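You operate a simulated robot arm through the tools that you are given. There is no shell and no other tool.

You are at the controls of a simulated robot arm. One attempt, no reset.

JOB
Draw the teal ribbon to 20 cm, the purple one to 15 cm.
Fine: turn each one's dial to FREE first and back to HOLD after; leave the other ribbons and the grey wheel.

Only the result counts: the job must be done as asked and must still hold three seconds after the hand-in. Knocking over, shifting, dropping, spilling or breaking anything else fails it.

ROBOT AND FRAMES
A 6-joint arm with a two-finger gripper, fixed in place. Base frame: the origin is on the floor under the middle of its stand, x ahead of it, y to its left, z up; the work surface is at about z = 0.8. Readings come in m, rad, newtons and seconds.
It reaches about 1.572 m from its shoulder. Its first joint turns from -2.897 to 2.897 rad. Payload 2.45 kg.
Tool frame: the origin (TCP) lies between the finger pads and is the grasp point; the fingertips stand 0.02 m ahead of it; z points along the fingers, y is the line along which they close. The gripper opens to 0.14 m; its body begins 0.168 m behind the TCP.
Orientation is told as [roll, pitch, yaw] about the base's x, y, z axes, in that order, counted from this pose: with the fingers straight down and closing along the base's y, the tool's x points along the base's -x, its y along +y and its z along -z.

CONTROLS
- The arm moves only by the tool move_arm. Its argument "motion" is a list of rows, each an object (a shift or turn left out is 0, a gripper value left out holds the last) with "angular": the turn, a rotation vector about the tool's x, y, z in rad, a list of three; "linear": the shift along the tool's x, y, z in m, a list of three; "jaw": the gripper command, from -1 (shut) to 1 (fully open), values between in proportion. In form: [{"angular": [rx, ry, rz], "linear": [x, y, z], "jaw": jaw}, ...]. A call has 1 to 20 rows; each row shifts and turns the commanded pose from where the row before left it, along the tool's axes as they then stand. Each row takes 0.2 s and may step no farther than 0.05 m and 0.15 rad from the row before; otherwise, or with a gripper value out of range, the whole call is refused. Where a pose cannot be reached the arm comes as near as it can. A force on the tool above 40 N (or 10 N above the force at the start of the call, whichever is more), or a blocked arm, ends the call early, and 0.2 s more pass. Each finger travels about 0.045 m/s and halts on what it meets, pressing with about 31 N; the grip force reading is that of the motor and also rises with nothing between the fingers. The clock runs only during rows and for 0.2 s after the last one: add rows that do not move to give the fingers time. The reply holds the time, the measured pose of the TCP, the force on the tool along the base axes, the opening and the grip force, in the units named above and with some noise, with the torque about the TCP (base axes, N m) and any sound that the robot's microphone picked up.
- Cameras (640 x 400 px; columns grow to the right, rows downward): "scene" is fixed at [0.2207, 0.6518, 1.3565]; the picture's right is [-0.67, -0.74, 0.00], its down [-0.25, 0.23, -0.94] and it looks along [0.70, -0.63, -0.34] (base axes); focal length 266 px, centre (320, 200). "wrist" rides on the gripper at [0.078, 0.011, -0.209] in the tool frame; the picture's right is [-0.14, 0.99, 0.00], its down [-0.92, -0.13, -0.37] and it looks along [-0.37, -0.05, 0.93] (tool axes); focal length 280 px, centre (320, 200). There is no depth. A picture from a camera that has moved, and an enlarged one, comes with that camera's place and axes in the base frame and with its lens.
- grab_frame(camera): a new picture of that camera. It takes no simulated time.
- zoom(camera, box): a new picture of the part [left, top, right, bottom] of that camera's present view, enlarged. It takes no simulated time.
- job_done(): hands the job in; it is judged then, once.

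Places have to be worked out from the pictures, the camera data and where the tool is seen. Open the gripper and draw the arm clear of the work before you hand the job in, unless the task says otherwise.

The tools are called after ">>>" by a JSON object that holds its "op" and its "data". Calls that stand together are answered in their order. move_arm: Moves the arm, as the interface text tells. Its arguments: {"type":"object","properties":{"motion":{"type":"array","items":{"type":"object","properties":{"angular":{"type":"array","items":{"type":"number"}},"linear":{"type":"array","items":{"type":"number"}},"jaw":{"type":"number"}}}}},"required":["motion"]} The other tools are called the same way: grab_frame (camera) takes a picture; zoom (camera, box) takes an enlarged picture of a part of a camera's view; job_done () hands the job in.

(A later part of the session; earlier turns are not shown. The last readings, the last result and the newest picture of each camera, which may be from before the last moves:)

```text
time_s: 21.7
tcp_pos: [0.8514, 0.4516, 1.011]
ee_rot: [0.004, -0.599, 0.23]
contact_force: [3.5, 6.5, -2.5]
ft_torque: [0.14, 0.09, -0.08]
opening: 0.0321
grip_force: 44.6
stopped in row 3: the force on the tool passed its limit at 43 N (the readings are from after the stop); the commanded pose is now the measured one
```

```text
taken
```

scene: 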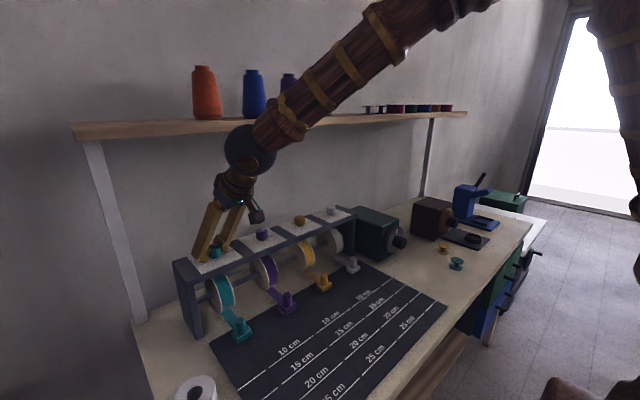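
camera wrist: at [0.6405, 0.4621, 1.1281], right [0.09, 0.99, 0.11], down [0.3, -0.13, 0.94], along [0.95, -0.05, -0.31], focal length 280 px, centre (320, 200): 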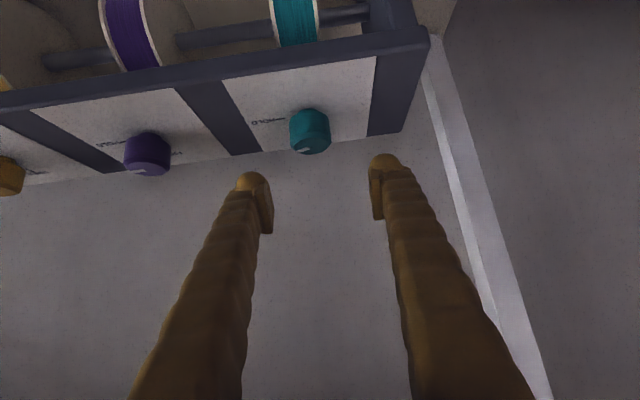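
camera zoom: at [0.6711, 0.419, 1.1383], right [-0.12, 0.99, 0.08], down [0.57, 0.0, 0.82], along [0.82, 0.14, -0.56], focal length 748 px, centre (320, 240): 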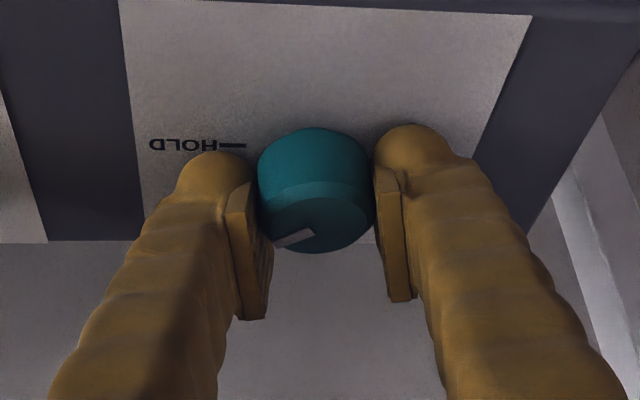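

The knob turns with the gripper, but the side force build-up and the TCP's drift show the knob axis is a few mm nearer (x≈0.845) than my grip centre. I'll open slightly, swing back to yaw 0, shift 7 mm back, and re-grip centred.

>>> {"op": "move_arm", "data": {"motion": [{"jaw": -0.1}, {}, {}, {"linear": [0.0058, 0, -0.0039]}, {"angular": [0.065, 0, 0.0949]}, {"angular": [0.065, 0, 0.0949]}, {}]}}

>>> {"op": "zoom", "data": {"camera": "wrist", "box": [200, 110, 440, 260]}}

>>> {"op": "zoom", "data": {"camera": "scene", "box": [180, 220, 260, 270]}}

```text
time_s: 23.3
tcp_pos: [0.8446, 0.4498, 1.012]
ee_rot: [0.002, -0.598, -0.001]
contact_force: [-0.8, -0.4, -0.1]
ft_torque: [0.01, 0.01, -0.01]
opening: 0.0628
grip_force: 0.1
```

```text
2.67 times, centred on (320, 185) of wrist
camera zoom: at [0.6616, 0.4592, 1.1389], right [0.11, 0.99, 0.08], down [0.55, -0.13, 0.82], along [0.83, -0.05, -0.56], focal length 748 px, centre (320, 240)
```

zoom: 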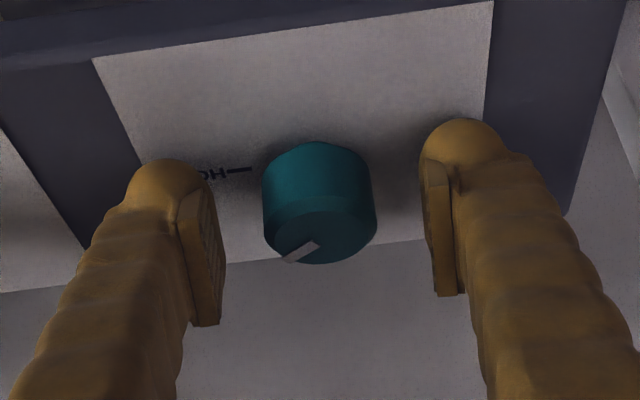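

```text
8.00 times, centred on (220, 245) of scene
camera zoom: at [0.2207, 0.6518, 1.3565], right [-0.67, -0.74, 0.0], down [-0.25, 0.23, -0.94], along [0.7, -0.63, -0.34], focal length 2126 px, centre (1120, -160)
```

zoom: 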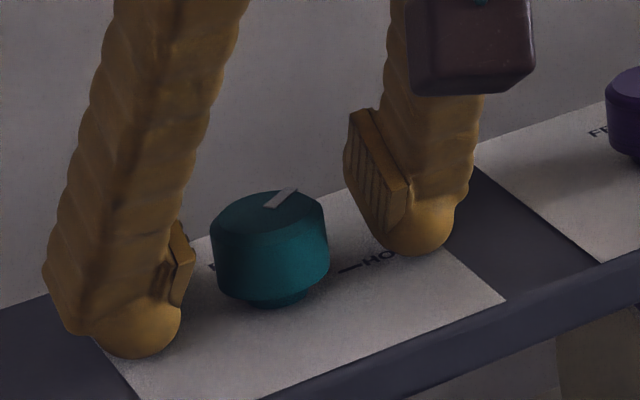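

Now centred on the knob. Closing and turning again in small bites while watching forces.

>>> {"op": "move_arm", "data": {"motion": [{"jaw": -1}, {}, {}, {}, {"angular": [-0.0565, 0, -0.0825]}, {"angular": [-0.0565, 0, -0.0825]}, {}]}}

```text
time_s: 24.9
tcp_pos: [0.8445, 0.45, 1.0113]
ee_rot: [0.001, -0.601, 0.202]
contact_force: [6.6, 2.9, 8.4]
ft_torque: [0.09, -0.37, -0.01]
opening: 0.0328
grip_force: 44.9
```

Forces stay small now, so the axis is right. Continuing to yaw ≈0.7.

>>> {"op": "move_arm", "data": {"motion": [{"angular": [-0.0565, 0, -0.0825]}, {"angular": [-0.0565, 0, -0.0825]}, {"angular": [-0.0565, 0, -0.0825]}, {"angular": [-0.0565, 0, -0.0825]}, {"angular": [-0.0565, 0, -0.0825]}, {}]}}

>>> {"op": "zoom", "data": {"camera": "wrist", "box": [200, 110, 440, 260]}}

>>> {"op": "grab_frame", "data": {"camera": "scene"}}

```text
time_s: 26.3
tcp_pos: [0.8458, 0.4515, 1.0109]
ee_rot: [0.002, -0.602, 0.702]
contact_force: [17.5, 2.9, 14.1]
ft_torque: [0.29, -0.41, -0.01]
opening: 0.0326
grip_force: 45.2
```

```text
2.67 times, centred on (320, 185) of wrist
camera zoom: at [0.6979, 0.3391, 1.1384], right [-0.55, 0.83, 0.08], down [0.5, 0.26, 0.82], along [0.66, 0.5, -0.56], focal length 748 px, centre (320, 240)
```

zoom: 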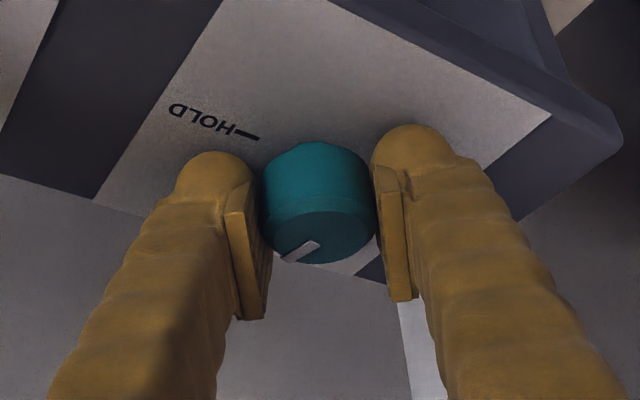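

```text
taken
```

scene: 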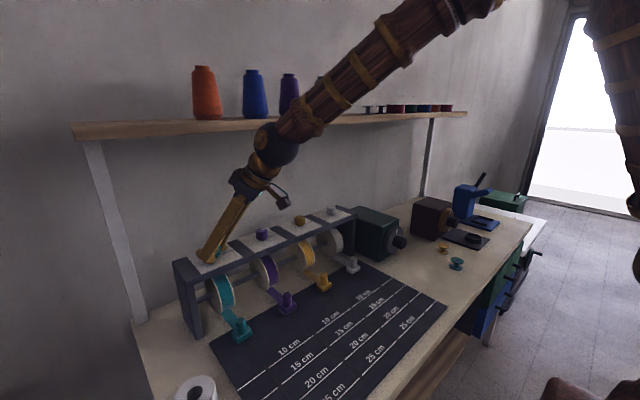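

Smooth. Opening, swinging back to yaw ≈0.2 around the knob, and measuring the pointer angle.

>>> {"op": "move_arm", "data": {"motion": [{"jaw": -0.1}, {}, {}, {"angular": [0.0565, 0, 0.0825]}, {"angular": [0.0565, 0, 0.0825]}, {"angular": [0.0565, 0, 0.0825]}, {"angular": [0.0565, 0, 0.0825]}, {"angular": [0.0565, 0, 0.0825]}, {}]}}

>>> {"op": "zoom", "data": {"camera": "wrist", "box": [260, 120, 380, 220]}}

>>> {"op": "zoom", "data": {"camera": "scene", "box": [180, 220, 260, 270]}}

```text
time_s: 28.3
tcp_pos: [0.8451, 0.4493, 1.0122]
ee_rot: [0.002, -0.603, 0.201]
contact_force: [0.2, 0.2, -0.5]
ft_torque: [0.02, 0.02, 0.0]
opening: 0.0629
grip_force: 0.2
```

```text
4.00 times, centred on (320, 170) of wrist
camera zoom: at [0.6632, 0.4222, 1.1383], right [-0.09, 0.99, 0.08], down [0.57, -0.02, 0.82], along [0.82, 0.12, -0.56], focal length 1122 px, centre (320, 320)
```

zoom: 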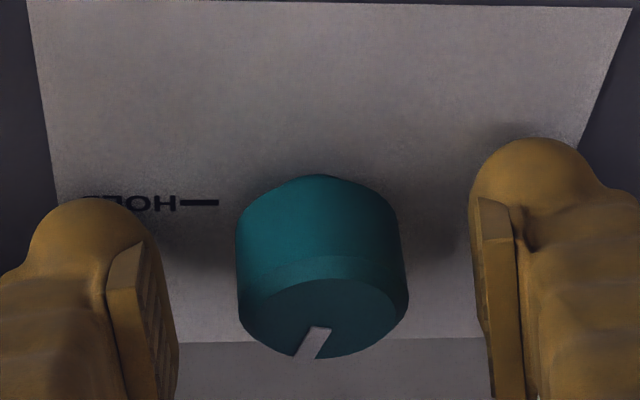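

```text
8.00 times, centred on (220, 245) of scene
camera zoom: at [0.2207, 0.6518, 1.3565], right [-0.67, -0.74, 0.0], down [-0.25, 0.23, -0.94], along [0.7, -0.63, -0.34], focal length 2126 px, centre (1120, -160)
```

zoom: 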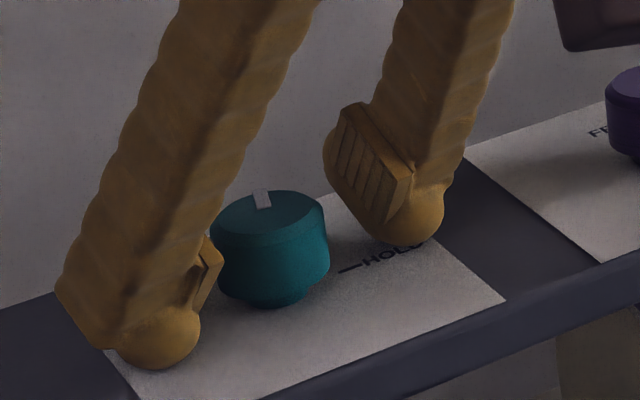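

Pointer is about 15° short of straight ahead (FREE). Gripping and turning the last 0.27 rad.

>>> {"op": "move_arm", "data": {"motion": [{"jaw": -1}, {}, {}, {}, {"angular": [-0.0508, 0, -0.0743]}, {"angular": [-0.0508, 0, -0.0743]}, {"angular": [-0.0508, 0, -0.0743]}, {}]}}

>>> {"op": "move_arm", "data": {"motion": [{"jaw": -0.1}, {}, {}, {}]}}

>>> {"op": "zoom", "data": {"camera": "wrist", "box": [260, 120, 380, 220]}}

>>> {"op": "zoom", "data": {"camera": "scene", "box": [180, 220, 260, 270]}}

```text
time_s: 30.1
tcp_pos: [0.846, 0.4502, 1.0103]
ee_rot: [0.001, -0.601, 0.47]
contact_force: [-3.1, 15.4, 5.5]
ft_torque: [0.41, -0.03, -0.58]
opening: 0.0329
grip_force: 45.3
```

```text
time_s: 31.1
tcp_pos: [0.8451, 0.4495, 1.0113]
ee_rot: [0.001, -0.6, 0.472]
contact_force: [0.2, 0.2, -0.3]
ft_torque: [0.0, 0.01, -0.01]
opening: 0.063
grip_force: 0.1
```

```text
4.00 times, centred on (320, 170) of wrist
camera zoom: at [0.6768, 0.375, 1.1379], right [-0.35, 0.93, 0.08], down [0.55, 0.14, 0.82], along [0.76, 0.33, -0.56], focal length 1122 px, centre (320, 320)
```

zoom: 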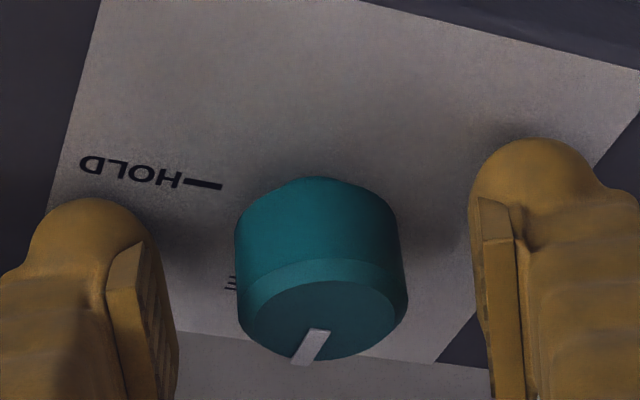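

```text
8.00 times, centred on (220, 245) of scene
camera zoom: at [0.2207, 0.6518, 1.3565], right [-0.67, -0.74, 0.0], down [-0.25, 0.23, -0.94], along [0.7, -0.63, -0.34], focal length 2126 px, centre (1120, -160)
```

zoom: 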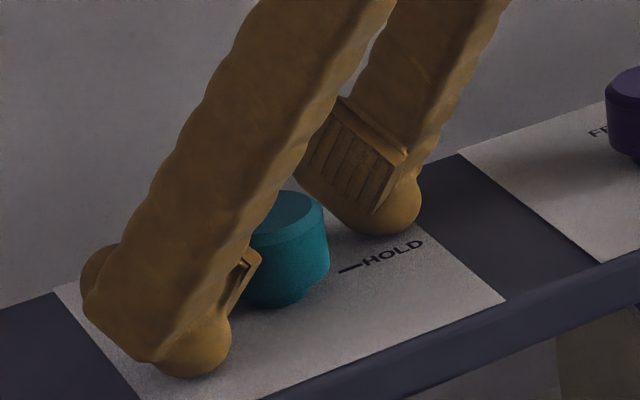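

Pointer now reads FREE (within ~3°), with the stop torque felt at the end. I lift off, yaw back to 0, retreat forward of the rack and look at the teal post.

>>> {"op": "move_arm", "data": {"motion": [{"linear": [-0.0141, 0, -0.0206]}, {"linear": [-0.0141, 0, -0.0206]}, {"angular": [0.0664, 0, 0.097]}, {"angular": [0.0664, 0, 0.097]}, {"angular": [0.0664, 0, 0.097]}, {"angular": [0.0664, 0, 0.097]}, {"linear": [0.0399, 0, -0.0273]}, {"linear": [0.0399, 0, -0.0273]}, {"linear": [0.0399, 0, -0.0273]}, {"angular": [0, 0.1, 0]}, {"angular": [0, 0.1, 0]}, {}]}}

>>> {"op": "grab_frame", "data": {"camera": "wrist"}}

>>> {"op": "grab_frame", "data": {"camera": "scene"}}

>>> {"op": "zoom", "data": {"camera": "scene", "box": [180, 220, 260, 270]}}

```text
time_s: 33.7
tcp_pos: [0.7022, 0.4484, 1.0609]
ee_rot: [0.0, -0.398, 0.002]
contact_force: [-0.4, -0.5, -1.3]
ft_torque: [-0.02, 0.04, 0.02]
opening: 0.0634
grip_force: 0.1
```

```text
taken
camera wrist: at [0.5464, 0.4574, 1.2221], right [0.12, 0.99, 0.05], down [0.71, -0.13, 0.7], along [0.7, -0.05, -0.72], focal length 280 px, centre (320, 200)
```

wrist: 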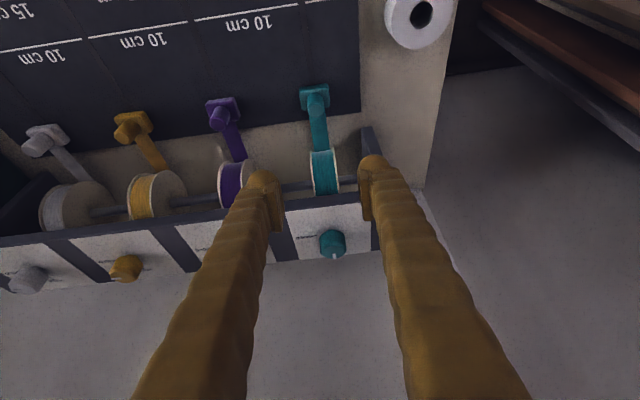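

```text
taken
```

scene: 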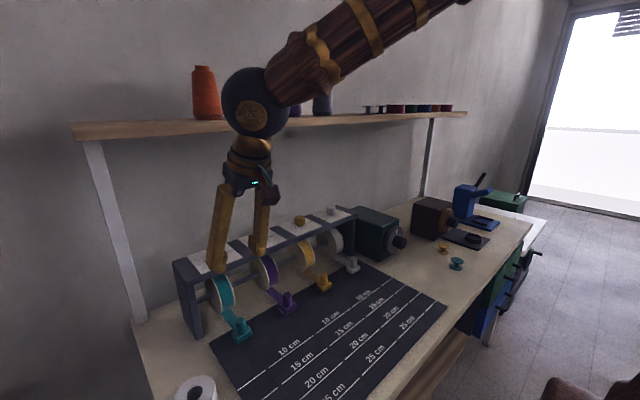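

```text
8.00 times, centred on (220, 245) of scene
camera zoom: at [0.2207, 0.6518, 1.3565], right [-0.67, -0.74, 0.0], down [-0.25, 0.23, -0.94], along [0.7, -0.63, -0.34], focal length 2126 px, centre (1120, -160)
```

zoom: 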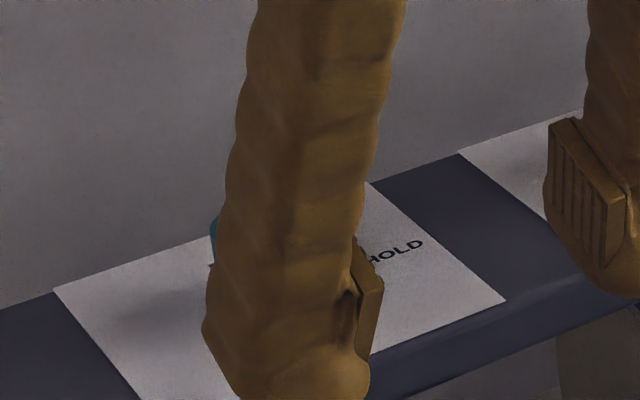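

The teal pointer faces FREE. Zooming on the dial and the teal post from here.

>>> {"op": "zoom", "data": {"camera": "wrist", "box": [270, 60, 370, 140]}}

>>> {"op": "zoom", "data": {"camera": "wrist", "box": [290, 210, 380, 280]}}

```text
5.00 times, centred on (320, 100) of wrist
camera zoom: at [0.5464, 0.4574, 1.2221], right [0.12, 0.99, 0.05], down [0.71, -0.13, 0.7], along [0.7, -0.05, -0.72], focal length 1402 px, centre (320, 700)
```

zoom: 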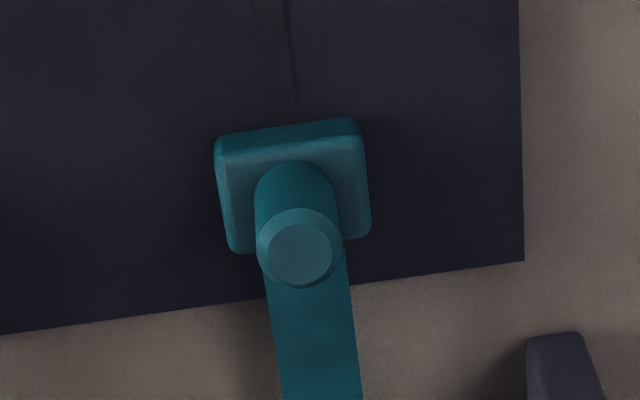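

```text
5.71 times, centred on (335, 245) of wrist
camera zoom: at [0.5464, 0.4574, 1.2221], right [0.12, 0.99, 0.05], down [0.71, -0.13, 0.7], along [0.7, -0.05, -0.72], focal length 1602 px, centre (234, -57)
```

zoom: 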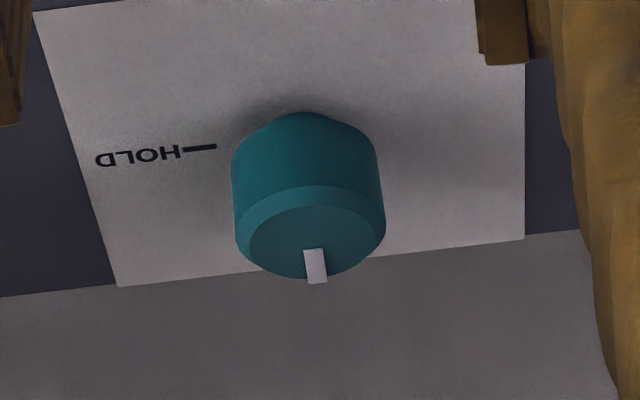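

FREE confirmed (pointer within ~1° of straight ahead). The teal post's top is at about (0.734, 0.4476, 0.853); I descend to just above it.

>>> {"op": "move_arm", "data": {"motion": [{"linear": [0.0084, -0.0002, 0.0401]}, {"linear": [0.0084, -0.0002, 0.0401]}, {"linear": [0.0084, -0.0002, 0.0401]}, {"linear": [0.0084, -0.0002, 0.0401]}, {}]}}

>>> {"op": "zoom", "data": {"camera": "wrist", "box": [200, 90, 440, 240]}}

>>> {"op": "zoom", "data": {"camera": "scene", "box": [180, 260, 300, 350]}}

```text
time_s: 34.9
tcp_pos: [0.7324, 0.4471, 0.8974]
ee_rot: [0.004, -0.399, 0.001]
contact_force: [0.8, 1.2, -0.2]
ft_torque: [0.01, 0.0, 0.04]
opening: 0.0631
grip_force: 0.2
```

```text
2.67 times, centred on (320, 165) of wrist
camera zoom: at [0.5788, 0.4564, 1.0587], right [0.12, 0.99, 0.06], down [0.71, -0.13, 0.7], along [0.7, -0.05, -0.71], focal length 748 px, centre (320, 293)
```

zoom: 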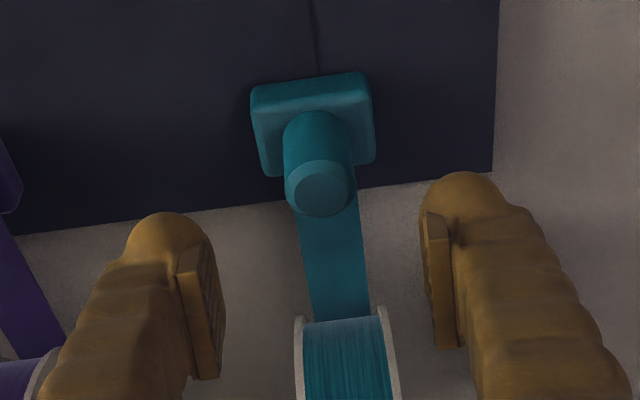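

```text
4.44 times, centred on (240, 305) of scene
camera zoom: at [0.2207, 0.6518, 1.3565], right [-0.67, -0.74, 0.0], down [-0.25, 0.23, -0.94], along [0.7, -0.63, -0.34], focal length 1181 px, centre (676, -267)
```

zoom: 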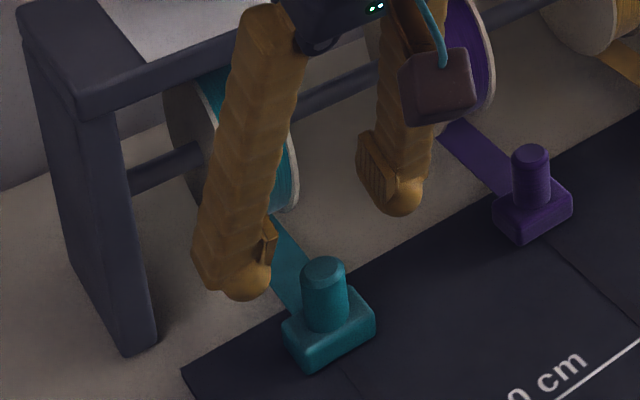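

Post is between the fingers' line; descending to grip height (TCP z≈0.842).

>>> {"op": "move_arm", "data": {"motion": [{"linear": [0.005, 0.0002, 0.0129]}, {"linear": [0.005, 0.0002, 0.0129]}, {"linear": [0.005, 0.0002, 0.0129]}, {"linear": [0.005, 0.0002, 0.0129]}, {}]}}

>>> {"op": "zoom", "data": {"camera": "wrist", "box": [200, 90, 440, 240]}}

>>> {"op": "zoom", "data": {"camera": "scene", "box": [180, 260, 300, 350]}}

```text
time_s: 36.1
tcp_pos: [0.7329, 0.4499, 0.8446]
ee_rot: [0.003, -0.398, 0.0]
contact_force: [-0.2, 0.1, 0.4]
ft_torque: [-0.01, 0.01, 0.03]
opening: 0.0633
grip_force: 0.0
```

```text
2.67 times, centred on (320, 165) of wrist
camera zoom: at [0.579, 0.4582, 1.0053], right [0.12, 0.99, 0.05], down [0.71, -0.13, 0.7], along [0.7, -0.05, -0.71], focal length 748 px, centre (320, 293)
```

zoom: 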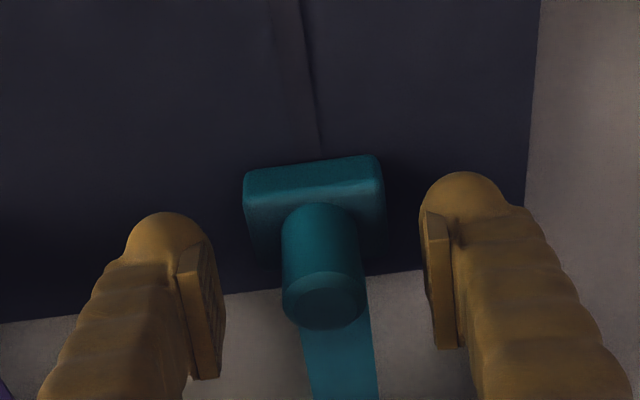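

```text
4.44 times, centred on (240, 305) of scene
camera zoom: at [0.2207, 0.6518, 1.3565], right [-0.67, -0.74, 0.0], down [-0.25, 0.23, -0.94], along [0.7, -0.63, -0.34], focal length 1181 px, centre (676, -267)
```

zoom: 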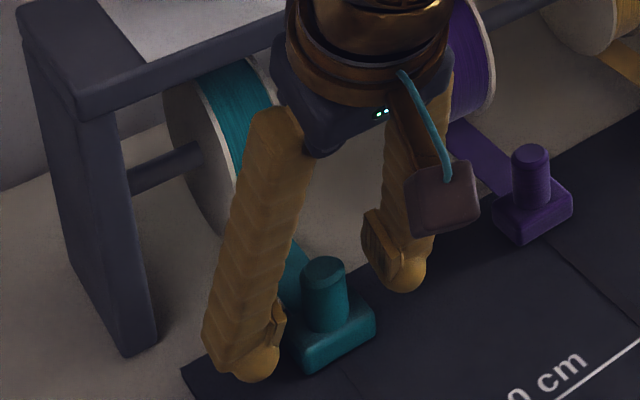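

Centred on the post with no contact. Closing.

>>> {"op": "move_arm", "data": {"motion": [{"jaw": -1}, {}, {}, {}, {}]}}

>>> {"op": "zoom", "data": {"camera": "wrist", "box": [200, 90, 440, 240]}}

```text
time_s: 37.0
tcp_pos: [0.7358, 0.4496, 0.8494]
ee_rot: [0.006, -0.405, 0.002]
contact_force: [-2.6, -3.9, 27.3]
ft_torque: [-0.13, 0.22, 0.01]
opening: 0.0223
grip_force: 34.9
stopped in row 4: the force on the tool passed its limit at 52 N (the readings are from after the stop); the commanded pose is now the measured one
```

```text
2.67 times, centred on (320, 165) of wrist
camera zoom: at [0.58, 0.4586, 1.0096], right [0.12, 0.99, 0.06], down [0.7, -0.13, 0.7], along [0.7, -0.05, -0.71], focal length 748 px, centre (320, 293)
```

zoom: 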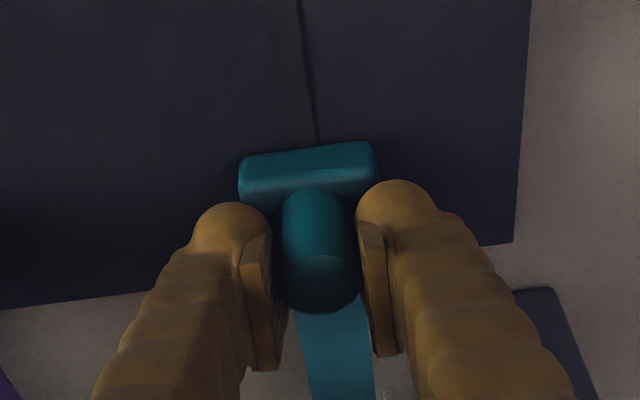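

Closing made the fingertips ride onto the sled's base (27 N up). I'll open a little, rise 6 mm and re-grip higher on the post.

>>> {"op": "move_arm", "data": {"motion": [{"jaw": -0.3}, {}, {"linear": [-0.0023, 0, -0.0055]}, {}, {"jaw": -1}, {}, {}, {}]}}

>>> {"op": "zoom", "data": {"camera": "wrist", "box": [200, 90, 440, 240]}}

>>> {"op": "zoom", "data": {"camera": "scene", "box": [180, 260, 300, 350]}}

```text
time_s: 38.9
tcp_pos: [0.7348, 0.4507, 0.8531]
ee_rot: [0.006, -0.403, 0.001]
contact_force: [0.0, 6.6, -0.9]
ft_torque: [0.04, -0.01, -0.03]
opening: 0.022
grip_force: 45.0
```

```text
2.67 times, centred on (320, 165) of wrist
camera zoom: at [0.5802, 0.4586, 1.0142], right [0.12, 0.99, 0.06], down [0.7, -0.13, 0.7], along [0.7, -0.05, -0.71], focal length 748 px, centre (320, 293)
```

zoom: 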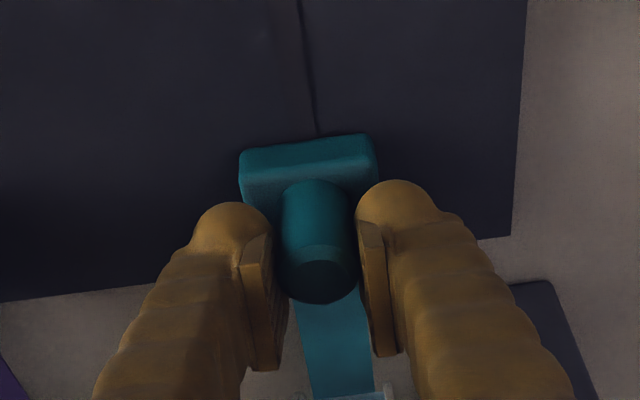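

```text
4.44 times, centred on (240, 305) of scene
camera zoom: at [0.2207, 0.6518, 1.3565], right [-0.67, -0.74, 0.0], down [-0.25, 0.23, -0.94], along [0.7, -0.63, -0.34], focal length 1181 px, centre (676, -267)
```

zoom: 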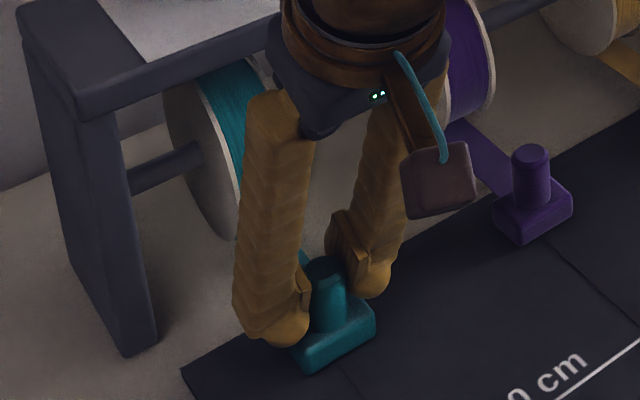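

Firm grip with little side load. First a 1 cm test pull toward −x to see that the ribbon feeds.

>>> {"op": "move_arm", "data": {"motion": [{"linear": [0.0046, 0, -0.00196]}, {"linear": [0.0046, 0, -0.00196]}, {}]}}

>>> {"op": "zoom", "data": {"camera": "scene", "box": [180, 260, 300, 350]}}

```text
time_s: 39.6
tcp_pos: [0.7244, 0.4489, 0.8534]
ee_rot: [0.005, -0.403, 0.002]
contact_force: [-0.1, 14.3, -7.6]
ft_torque: [0.15, 0.03, -0.04]
opening: 0.0222
grip_force: 44.8
```

```text
4.44 times, centred on (240, 305) of scene
camera zoom: at [0.2207, 0.6518, 1.3565], right [-0.67, -0.74, 0.0], down [-0.25, 0.23, -0.94], along [0.7, -0.63, -0.34], focal length 1181 px, centre (676, -267)
```

zoom: 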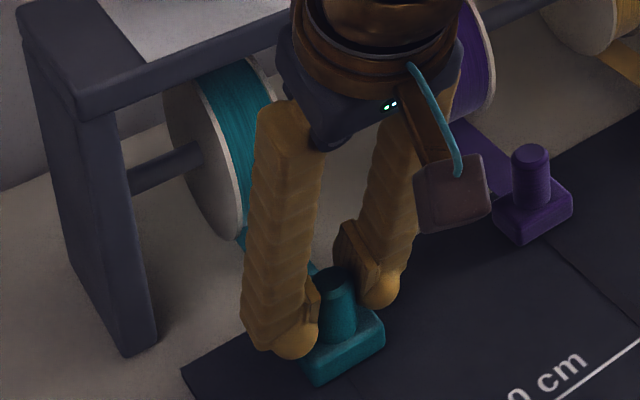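

The sled follows freely. Continuing the pull by 16 cm, with a hair of +y to relieve the side load.

>>> {"op": "move_arm", "data": {"motion": [{"linear": [0.0184, 0.0003, -0.00784]}, {"linear": [0.0184, 0.0003, -0.00784]}, {"linear": [0.0184, 0, -0.00784]}, {"linear": [0.0184, 0, -0.00784]}, {"linear": [0.0184, 0, -0.00784]}, {"linear": [0.0184, 0, -0.00784]}, {"linear": [0.0184, 0, -0.00784]}, {"linear": [0.0184, 0, -0.00784]}, {}]}}

>>> {"op": "grab_frame", "data": {"camera": "scene"}}

>>> {"op": "grab_frame", "data": {"camera": "wrist"}}

```text
time_s: 41.6
tcp_pos: [0.5654, 0.4496, 0.8534]
ee_rot: [0.006, -0.402, 0.0]
contact_force: [-0.6, -17.5, 12.2]
ft_torque: [-0.25, 0.06, 0.07]
opening: 0.0223
grip_force: 45.2
```

```text
taken
```

scene: 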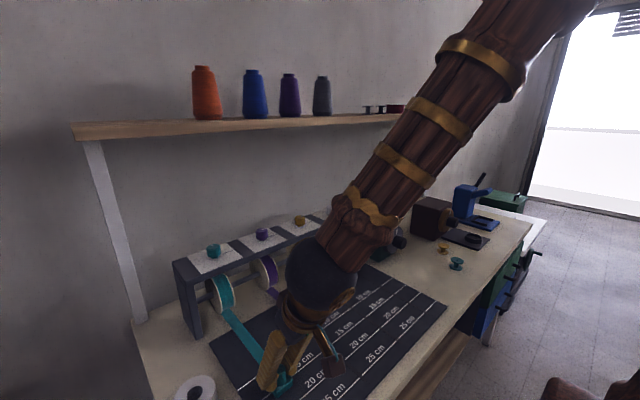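

```text
taken
camera wrist: at [0.4102, 0.4588, 1.0141], right [0.12, 0.99, 0.06], down [0.7, -0.13, 0.7], along [0.7, -0.05, -0.71], focal length 280 px, centre (320, 200)
```

wrist: 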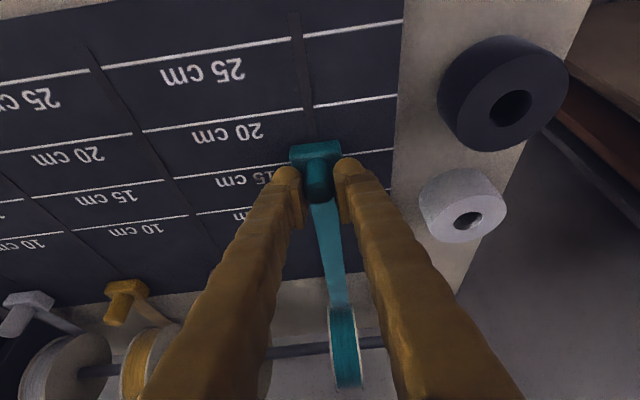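

About 17 cm drawn; the 20 cm line is just ahead. Zooming to measure the sled's front edge against the lines.

>>> {"op": "zoom", "data": {"camera": "wrist", "box": [240, 80, 400, 200]}}

>>> {"op": "zoom", "data": {"camera": "scene", "box": [240, 340, 340, 400]}}

```text
3.33 times, centred on (320, 140) of wrist
camera zoom: at [0.4102, 0.4588, 1.0141], right [0.12, 0.99, 0.06], down [0.7, -0.13, 0.7], along [0.7, -0.05, -0.71], focal length 935 px, centre (320, 400)
```

zoom: 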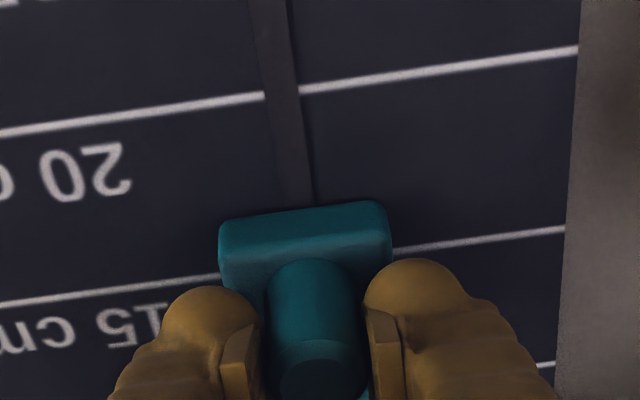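

```text
6.40 times, centred on (290, 370) of scene
camera zoom: at [0.2207, 0.6518, 1.3565], right [-0.67, -0.74, 0.0], down [-0.25, 0.23, -0.94], along [0.7, -0.63, -0.34], focal length 1701 px, centre (512, -888)
```

zoom: 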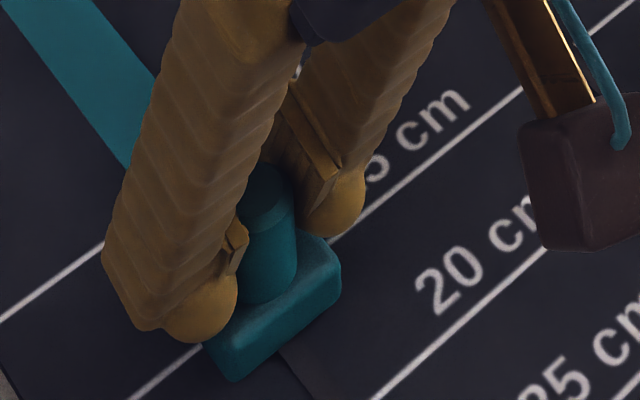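

Sled front reads ≈16.9 cm, matching the 16.9 cm of travel. Pulling the remaining 3.1 cm.

>>> {"op": "move_arm", "data": {"motion": [{"linear": [0.01426, -0.0003, -0.00608]}, {"linear": [0.01426, -0.0003, -0.00608]}, {}, {}]}}

>>> {"op": "zoom", "data": {"camera": "wrist", "box": [240, 80, 400, 200]}}

>>> {"op": "zoom", "data": {"camera": "scene", "box": [240, 340, 340, 400]}}

```text
time_s: 42.6
tcp_pos: [0.5346, 0.4506, 0.8535]
ee_rot: [0.004, -0.404, 0.001]
contact_force: [0.3, -13.3, 32.7]
ft_torque: [-0.23, 0.09, 0.03]
opening: 0.0225
grip_force: 44.9
```

```text
3.33 times, centred on (320, 140) of wrist
camera zoom: at [0.3794, 0.4586, 1.0135], right [0.12, 0.99, 0.06], down [0.7, -0.13, 0.7], along [0.7, -0.05, -0.71], focal length 935 px, centre (320, 400)
```

zoom: 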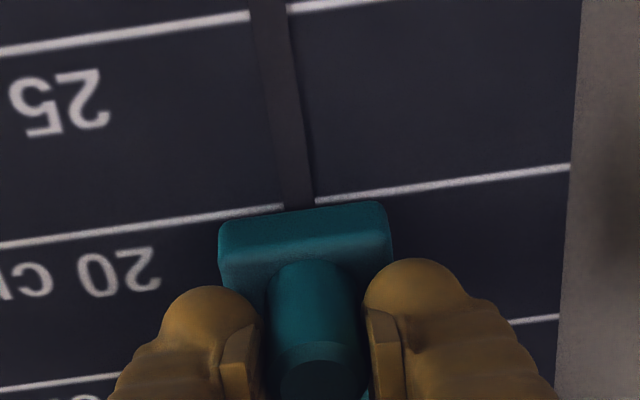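

```text
6.40 times, centred on (290, 370) of scene
camera zoom: at [0.2207, 0.6518, 1.3565], right [-0.67, -0.74, 0.0], down [-0.25, 0.23, -0.94], along [0.7, -0.63, -0.34], focal length 1701 px, centre (512, -888)
```

zoom: 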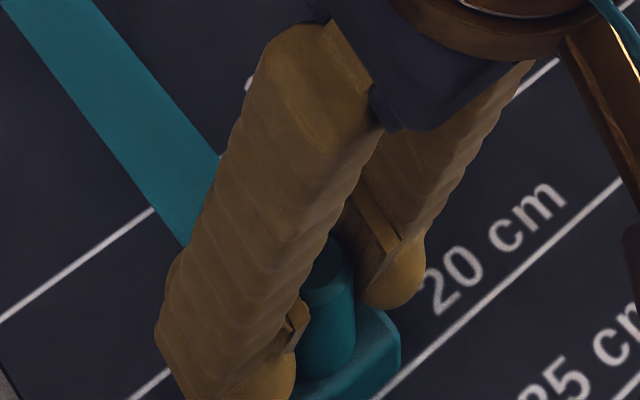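

Sled front is on the 20 cm line. I relieve the vertical load slightly, then open the fingers gently.

>>> {"op": "move_arm", "data": {"motion": [{"linear": [-0.0003, -0.0003, -0.0007]}, {}, {"jaw": -0.3}, {}, {}, {}]}}

>>> {"op": "zoom", "data": {"camera": "wrist", "box": [240, 80, 400, 200]}}

```text
time_s: 44.0
tcp_pos: [0.5342, 0.4489, 0.855]
ee_rot: [0.005, -0.403, 0.003]
contact_force: [0.3, -0.1, 0.4]
ft_torque: [0.02, 0.0, 0.02]
opening: 0.0489
grip_force: 0.1
```

```text
3.33 times, centred on (320, 140) of wrist
camera zoom: at [0.3794, 0.4579, 1.0143], right [0.12, 0.99, 0.06], down [0.7, -0.13, 0.7], along [0.7, -0.05, -0.71], focal length 935 px, centre (320, 400)
```

zoom: 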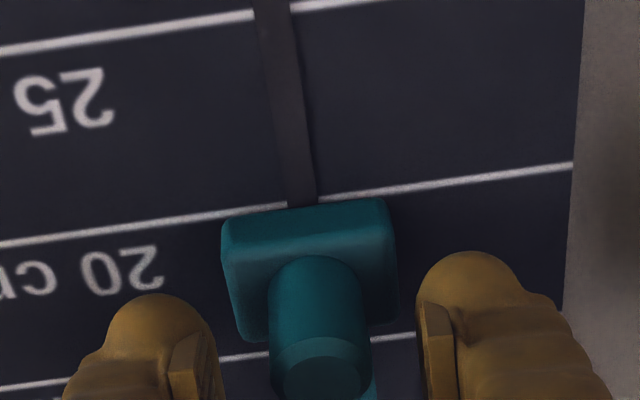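

Released cleanly with the sled on the line. Rising clear and re-checking that the sled does not creep back.

>>> {"op": "move_arm", "data": {"motion": [{"linear": [-0.0157, 0, -0.0368], "jaw": -0.1}, {"linear": [-0.0157, 0, -0.0368]}, {"linear": [-0.0157, 0, -0.0368]}, {"linear": [-0.0157, 0, -0.0368]}, {"linear": [-0.0157, 0, -0.0368]}, {}]}}

>>> {"op": "grab_frame", "data": {"camera": "wrist"}}

>>> {"op": "zoom", "data": {"camera": "scene", "box": [240, 340, 340, 400]}}

```text
time_s: 45.5
tcp_pos: [0.5331, 0.4477, 1.0517]
ee_rot: [0.004, -0.401, 0.003]
contact_force: [0.3, -0.1, 0.7]
ft_torque: [0.01, -0.01, -0.03]
opening: 0.063
grip_force: 0.1
```

```text
taken
camera wrist: at [0.3779, 0.4574, 1.2131], right [0.12, 0.99, 0.06], down [0.7, -0.13, 0.7], along [0.7, -0.05, -0.71], focal length 280 px, centre (320, 200)
```

wrist: 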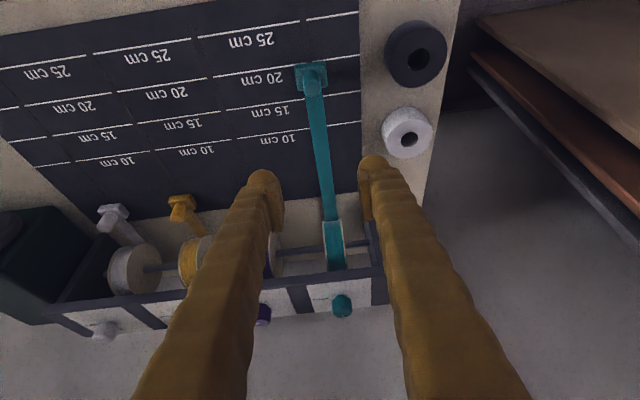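

```text
6.40 times, centred on (290, 370) of scene
camera zoom: at [0.2207, 0.6518, 1.3565], right [-0.67, -0.74, 0.0], down [-0.25, 0.23, -0.94], along [0.7, -0.63, -0.34], focal length 1701 px, centre (512, -888)
```

zoom: 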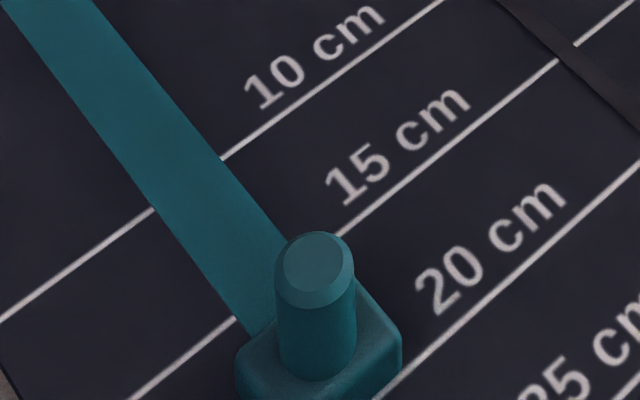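

Sled is at the 20 cm line; zooming once for a precise reading, then moving on to the dial.

>>> {"op": "zoom", "data": {"camera": "wrist", "box": [270, 40, 350, 100]}}

>>> {"op": "move_arm", "data": {"motion": [{"linear": [-0.0384, 0, 0.0163]}, {"linear": [-0.0384, 0, 0.0163]}, {"linear": [-0.0384, 0, 0.0163]}, {"linear": [-0.0384, 0, 0.0163]}, {"angular": [0, -0.1, 0]}, {"angular": [0, -0.1, 0]}, {}]}}

>>> {"op": "zoom", "data": {"camera": "wrist", "box": [200, 80, 440, 230]}}

```text
6.67 times, centred on (310, 70) of wrist
camera zoom: at [0.3779, 0.4574, 1.2131], right [0.12, 0.99, 0.06], down [0.7, -0.13, 0.7], along [0.7, -0.05, -0.71], focal length 1869 px, centre (387, 1067)
```

zoom: 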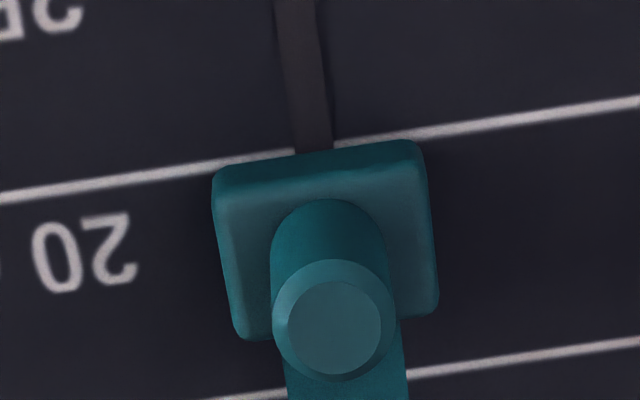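

```text
time_s: 47.0
tcp_pos: [0.7008, 0.4483, 1.0537]
ee_rot: [0.006, -0.605, -0.001]
contact_force: [0.0, 0.9, 0.3]
ft_torque: [0.0, -0.01, 0.0]
opening: 0.0631
grip_force: 0.0
```

```text
2.67 times, centred on (320, 155) of wrist
camera zoom: at [0.5159, 0.4574, 1.1801], right [0.11, 0.99, 0.08], down [0.55, -0.13, 0.83], along [0.83, -0.05, -0.56], focal length 748 px, centre (320, 320)
```

zoom: 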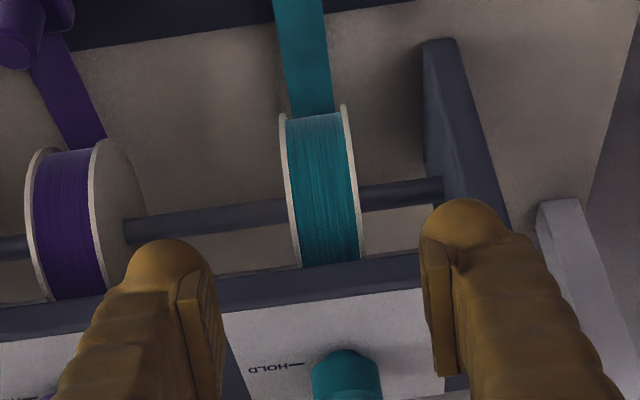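

Now over to the teal dial to set it back to HOLD: moving above it first.

>>> {"op": "move_arm", "data": {"motion": [{"linear": [-0.0395, 0.0004, 0.0273]}, {"linear": [-0.0395, 0.0004, 0.0273]}, {"linear": [-0.0395, 0.0004, 0.0273]}, {}]}}

>>> {"op": "zoom", "data": {"camera": "wrist", "box": [200, 80, 440, 230]}}

```text
time_s: 48.0
tcp_pos: [0.8437, 0.4503, 1.0545]
ee_rot: [0.005, -0.601, 0.0]
contact_force: [0.8, 0.0, -0.1]
ft_torque: [-0.03, 0.02, 0.01]
opening: 0.063
grip_force: 0.0
```

```text
2.67 times, centred on (320, 155) of wrist
camera zoom: at [0.6611, 0.4587, 1.1809], right [0.11, 0.99, 0.08], down [0.55, -0.13, 0.83], along [0.83, -0.05, -0.56], focal length 748 px, centre (320, 320)
```

zoom: 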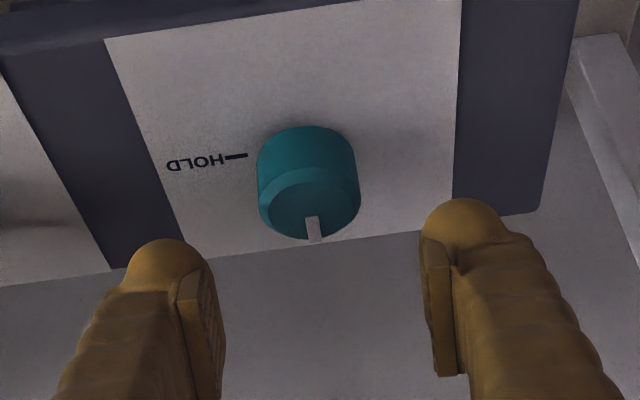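

Aligned. Descending around the knob with open fingers and swinging to yaw +0.75 before closing.

>>> {"op": "move_arm", "data": {"motion": [{"linear": [0.0078, -0.0002, 0.012]}, {"linear": [0.0078, -0.0002, 0.012]}, {"linear": [0.0078, -0.0002, 0.012]}, {"angular": [-0.0707, 0, -0.1031]}, {"angular": [-0.0707, 0, -0.1031]}, {"angular": [-0.0707, 0, -0.1031]}, {"angular": [-0.0707, 0, -0.1031]}, {"angular": [-0.0707, 0, -0.1031]}, {"angular": [-0.0707, 0, -0.1031]}, {}]}}

>>> {"op": "zoom", "data": {"camera": "wrist", "box": [200, 110, 440, 260]}}

```text
time_s: 50.2
tcp_pos: [0.8457, 0.4497, 1.0104]
ee_rot: [0.001, -0.604, 0.752]
contact_force: [0.5, 0.4, -0.8]
ft_torque: [-0.01, 0.04, -0.05]
opening: 0.0629
grip_force: 0.1
```

```text
2.67 times, centred on (320, 185) of wrist
camera zoom: at [0.7041, 0.3311, 1.1372], right [-0.6, 0.8, 0.08], down [0.49, 0.28, 0.83], along [0.64, 0.53, -0.56], focal length 748 px, centre (320, 240)
```

zoom: 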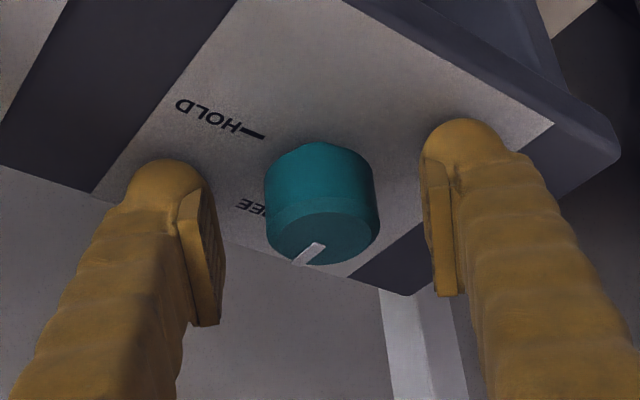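

Closing and turning clockwise, back toward HOLD.

>>> {"op": "move_arm", "data": {"motion": [{"jaw": -1}, {}, {}, {}, {"angular": [0.0565, 0, 0.0825]}, {"angular": [0.0565, 0, 0.0825]}, {"angular": [0.0565, 0, 0.0825]}, {}]}}

```text
time_s: 52.0
tcp_pos: [0.8466, 0.4496, 1.0117]
ee_rot: [0.004, -0.603, 0.452]
contact_force: [-14.2, 27.5, -6.8]
ft_torque: [0.4, -0.29, -0.01]
opening: 0.0329
grip_force: 45.1
```

Side load is along the tool's +y; I add a sub-millimetre shift and continue turning.

>>> {"op": "move_arm", "data": {"motion": [{"linear": [0, 0.0008, 0], "angular": [0.0565, 0, 0.0825]}, {"angular": [0.0565, 0, 0.0825]}, {"angular": [0.0565, 0, 0.0825]}, {"angular": [0.0565, 0, 0.0825]}, {"angular": [0.0565, 0, 0.0825]}, {}]}}

>>> {"op": "zoom", "data": {"camera": "wrist", "box": [200, 110, 440, 260]}}

```text
time_s: 53.5
tcp_pos: [0.8452, 0.4495, 1.0113]
ee_rot: [0.006, -0.602, -0.052]
contact_force: [17.3, -5.8, -5.6]
ft_torque: [-0.2, -0.59, 0.01]
opening: 0.0327
grip_force: 45.1
```

```text
2.67 times, centred on (320, 185) of wrist
camera zoom: at [0.6624, 0.4682, 1.1382], right [0.16, 0.98, 0.08], down [0.54, -0.16, 0.83], along [0.82, -0.09, -0.56], focal length 748 px, centre (320, 240)
```

zoom: 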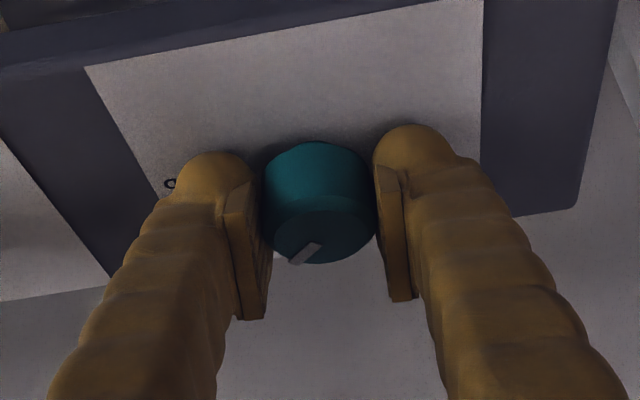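

Halfway back. Opening, swinging to +0.75 again, and re-gripping for the second half.

>>> {"op": "move_arm", "data": {"motion": [{"jaw": -0.1}, {}, {}, {"angular": [-0.0754, 0, -0.11]}, {"angular": [-0.0754, 0, -0.11]}, {"angular": [-0.0754, 0, -0.11]}, {"angular": [-0.0754, 0, -0.11]}, {"angular": [-0.0754, 0, -0.11]}, {"angular": [-0.0754, 0, -0.11]}, {"jaw": -1}, {}, {}, {}]}}

>>> {"op": "zoom", "data": {"camera": "wrist", "box": [200, 110, 440, 260]}}

```text
time_s: 56.2
tcp_pos: [0.8464, 0.4504, 1.0111]
ee_rot: [0.003, -0.606, 0.751]
contact_force: [-0.7, 0.3, -1.7]
ft_torque: [0.01, -0.01, 0.0]
opening: 0.0327
grip_force: 44.9
```

```text
2.67 times, centred on (320, 185) of wrist
camera zoom: at [0.704, 0.3325, 1.1372], right [-0.59, 0.8, 0.08], down [0.49, 0.28, 0.83], along [0.64, 0.53, -0.56], focal length 748 px, centre (320, 240)
```

zoom: 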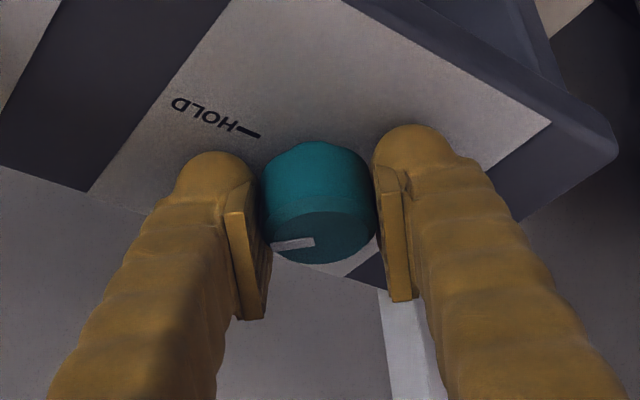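

Gripped with no side load. Turning the remaining 0.77 rad to HOLD.

>>> {"op": "move_arm", "data": {"motion": [{"angular": [0.0545, 0, 0.0796]}, {"angular": [0.0545, 0, 0.0796]}, {"angular": [0.0545, 0, 0.0796]}, {"angular": [0.0545, 0, 0.0796]}, {"angular": [0.0545, 0, 0.0796]}, {"angular": [0.0545, 0, 0.0796]}, {"angular": [0.0545, 0, 0.0796]}, {"angular": [0.0545, 0, 0.0796]}, {}]}}

>>> {"op": "move_arm", "data": {"motion": [{"jaw": -0.1}, {}, {}, {}]}}

>>> {"op": "zoom", "data": {"camera": "wrist", "box": [260, 120, 380, 220]}}

>>> {"op": "zoom", "data": {"camera": "scene", "box": [180, 220, 260, 270]}}

```text
time_s: 58.2
tcp_pos: [0.845, 0.4505, 1.0114]
ee_rot: [0.006, -0.601, -0.025]
contact_force: [19.1, -21.7, 3.1]
ft_torque: [-0.37, -0.45, 0.01]
opening: 0.0328
grip_force: 45.4
```

```text
time_s: 59.2
tcp_pos: [0.8448, 0.4519, 1.0122]
ee_rot: [0.008, -0.602, -0.022]
contact_force: [-1.0, 0.7, 0.2]
ft_torque: [0.01, 0.01, 0.01]
opening: 0.0629
grip_force: 0.2
```

```text
4.00 times, centred on (320, 170) of wrist
camera zoom: at [0.6617, 0.4634, 1.1381], right [0.13, 0.99, 0.08], down [0.55, -0.14, 0.82], along [0.83, -0.06, -0.56], focal length 1122 px, centre (320, 320)
```

zoom: 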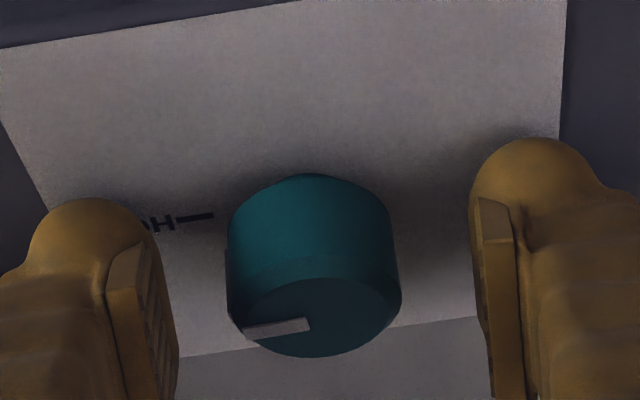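

```text
8.00 times, centred on (220, 245) of scene
camera zoom: at [0.2207, 0.6518, 1.3565], right [-0.67, -0.74, 0.0], down [-0.25, 0.23, -0.94], along [0.7, -0.63, -0.34], focal length 2126 px, centre (1120, -160)
```

zoom: 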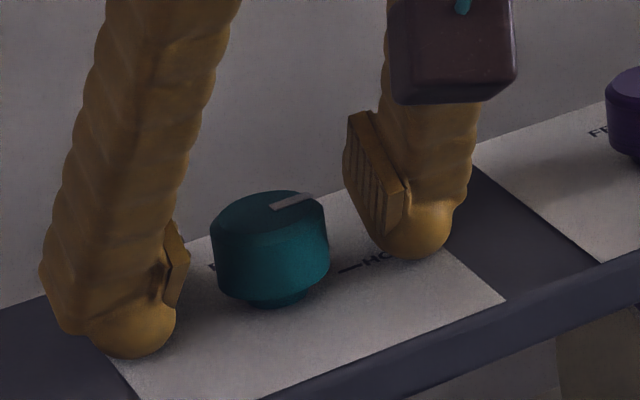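

Teal dial is back at HOLD (pointer within ~1° of its starting direction). Lifting off and moving over the purple dial.

>>> {"op": "move_arm", "data": {"motion": [{"linear": [-0.0122, 0, -0.0177]}, {"linear": [-0.0122, 0, -0.0177]}, {"angular": [-0.0124, 0, -0.0181]}, {"linear": [0, -0.0357, 0]}, {"linear": [0, -0.0357, 0]}, {"linear": [0, -0.0357, 0]}, {"linear": [0, -0.0357, 0]}, {}]}}

>>> {"op": "zoom", "data": {"camera": "wrist", "box": [200, 80, 440, 230]}}

>>> {"op": "grab_frame", "data": {"camera": "scene"}}

```text
time_s: 61.0
tcp_pos: [0.8445, 0.31, 1.0543]
ee_rot: [0.006, -0.602, 0.0]
contact_force: [0.1, 0.4, 0.0]
ft_torque: [-0.02, 0.0, 0.02]
opening: 0.0632
grip_force: 0.1
```

```text
2.67 times, centred on (320, 155) of wrist
camera zoom: at [0.6614, 0.3181, 1.1815], right [0.11, 0.99, 0.08], down [0.55, -0.13, 0.82], along [0.83, -0.05, -0.56], focal length 748 px, centre (320, 320)
```

zoom: 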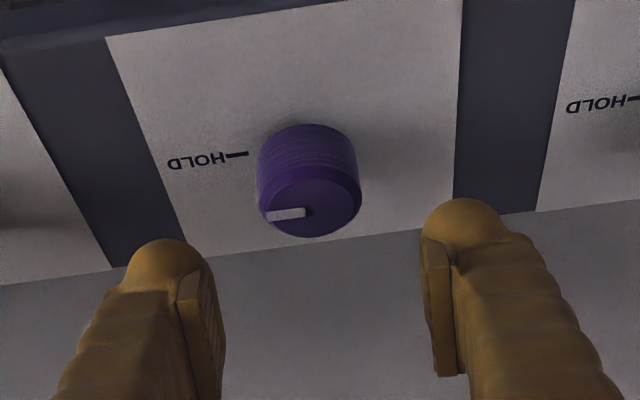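

```text
taken
```

scene: 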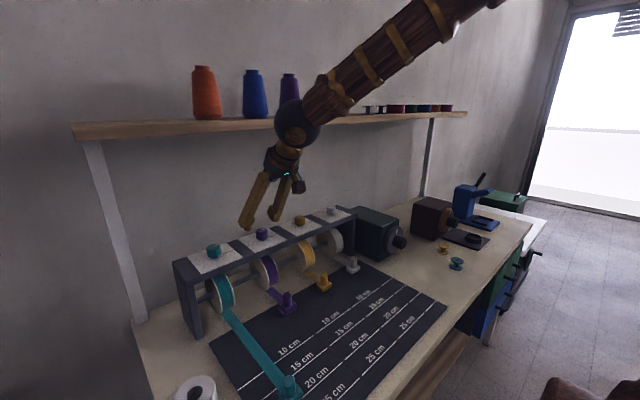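

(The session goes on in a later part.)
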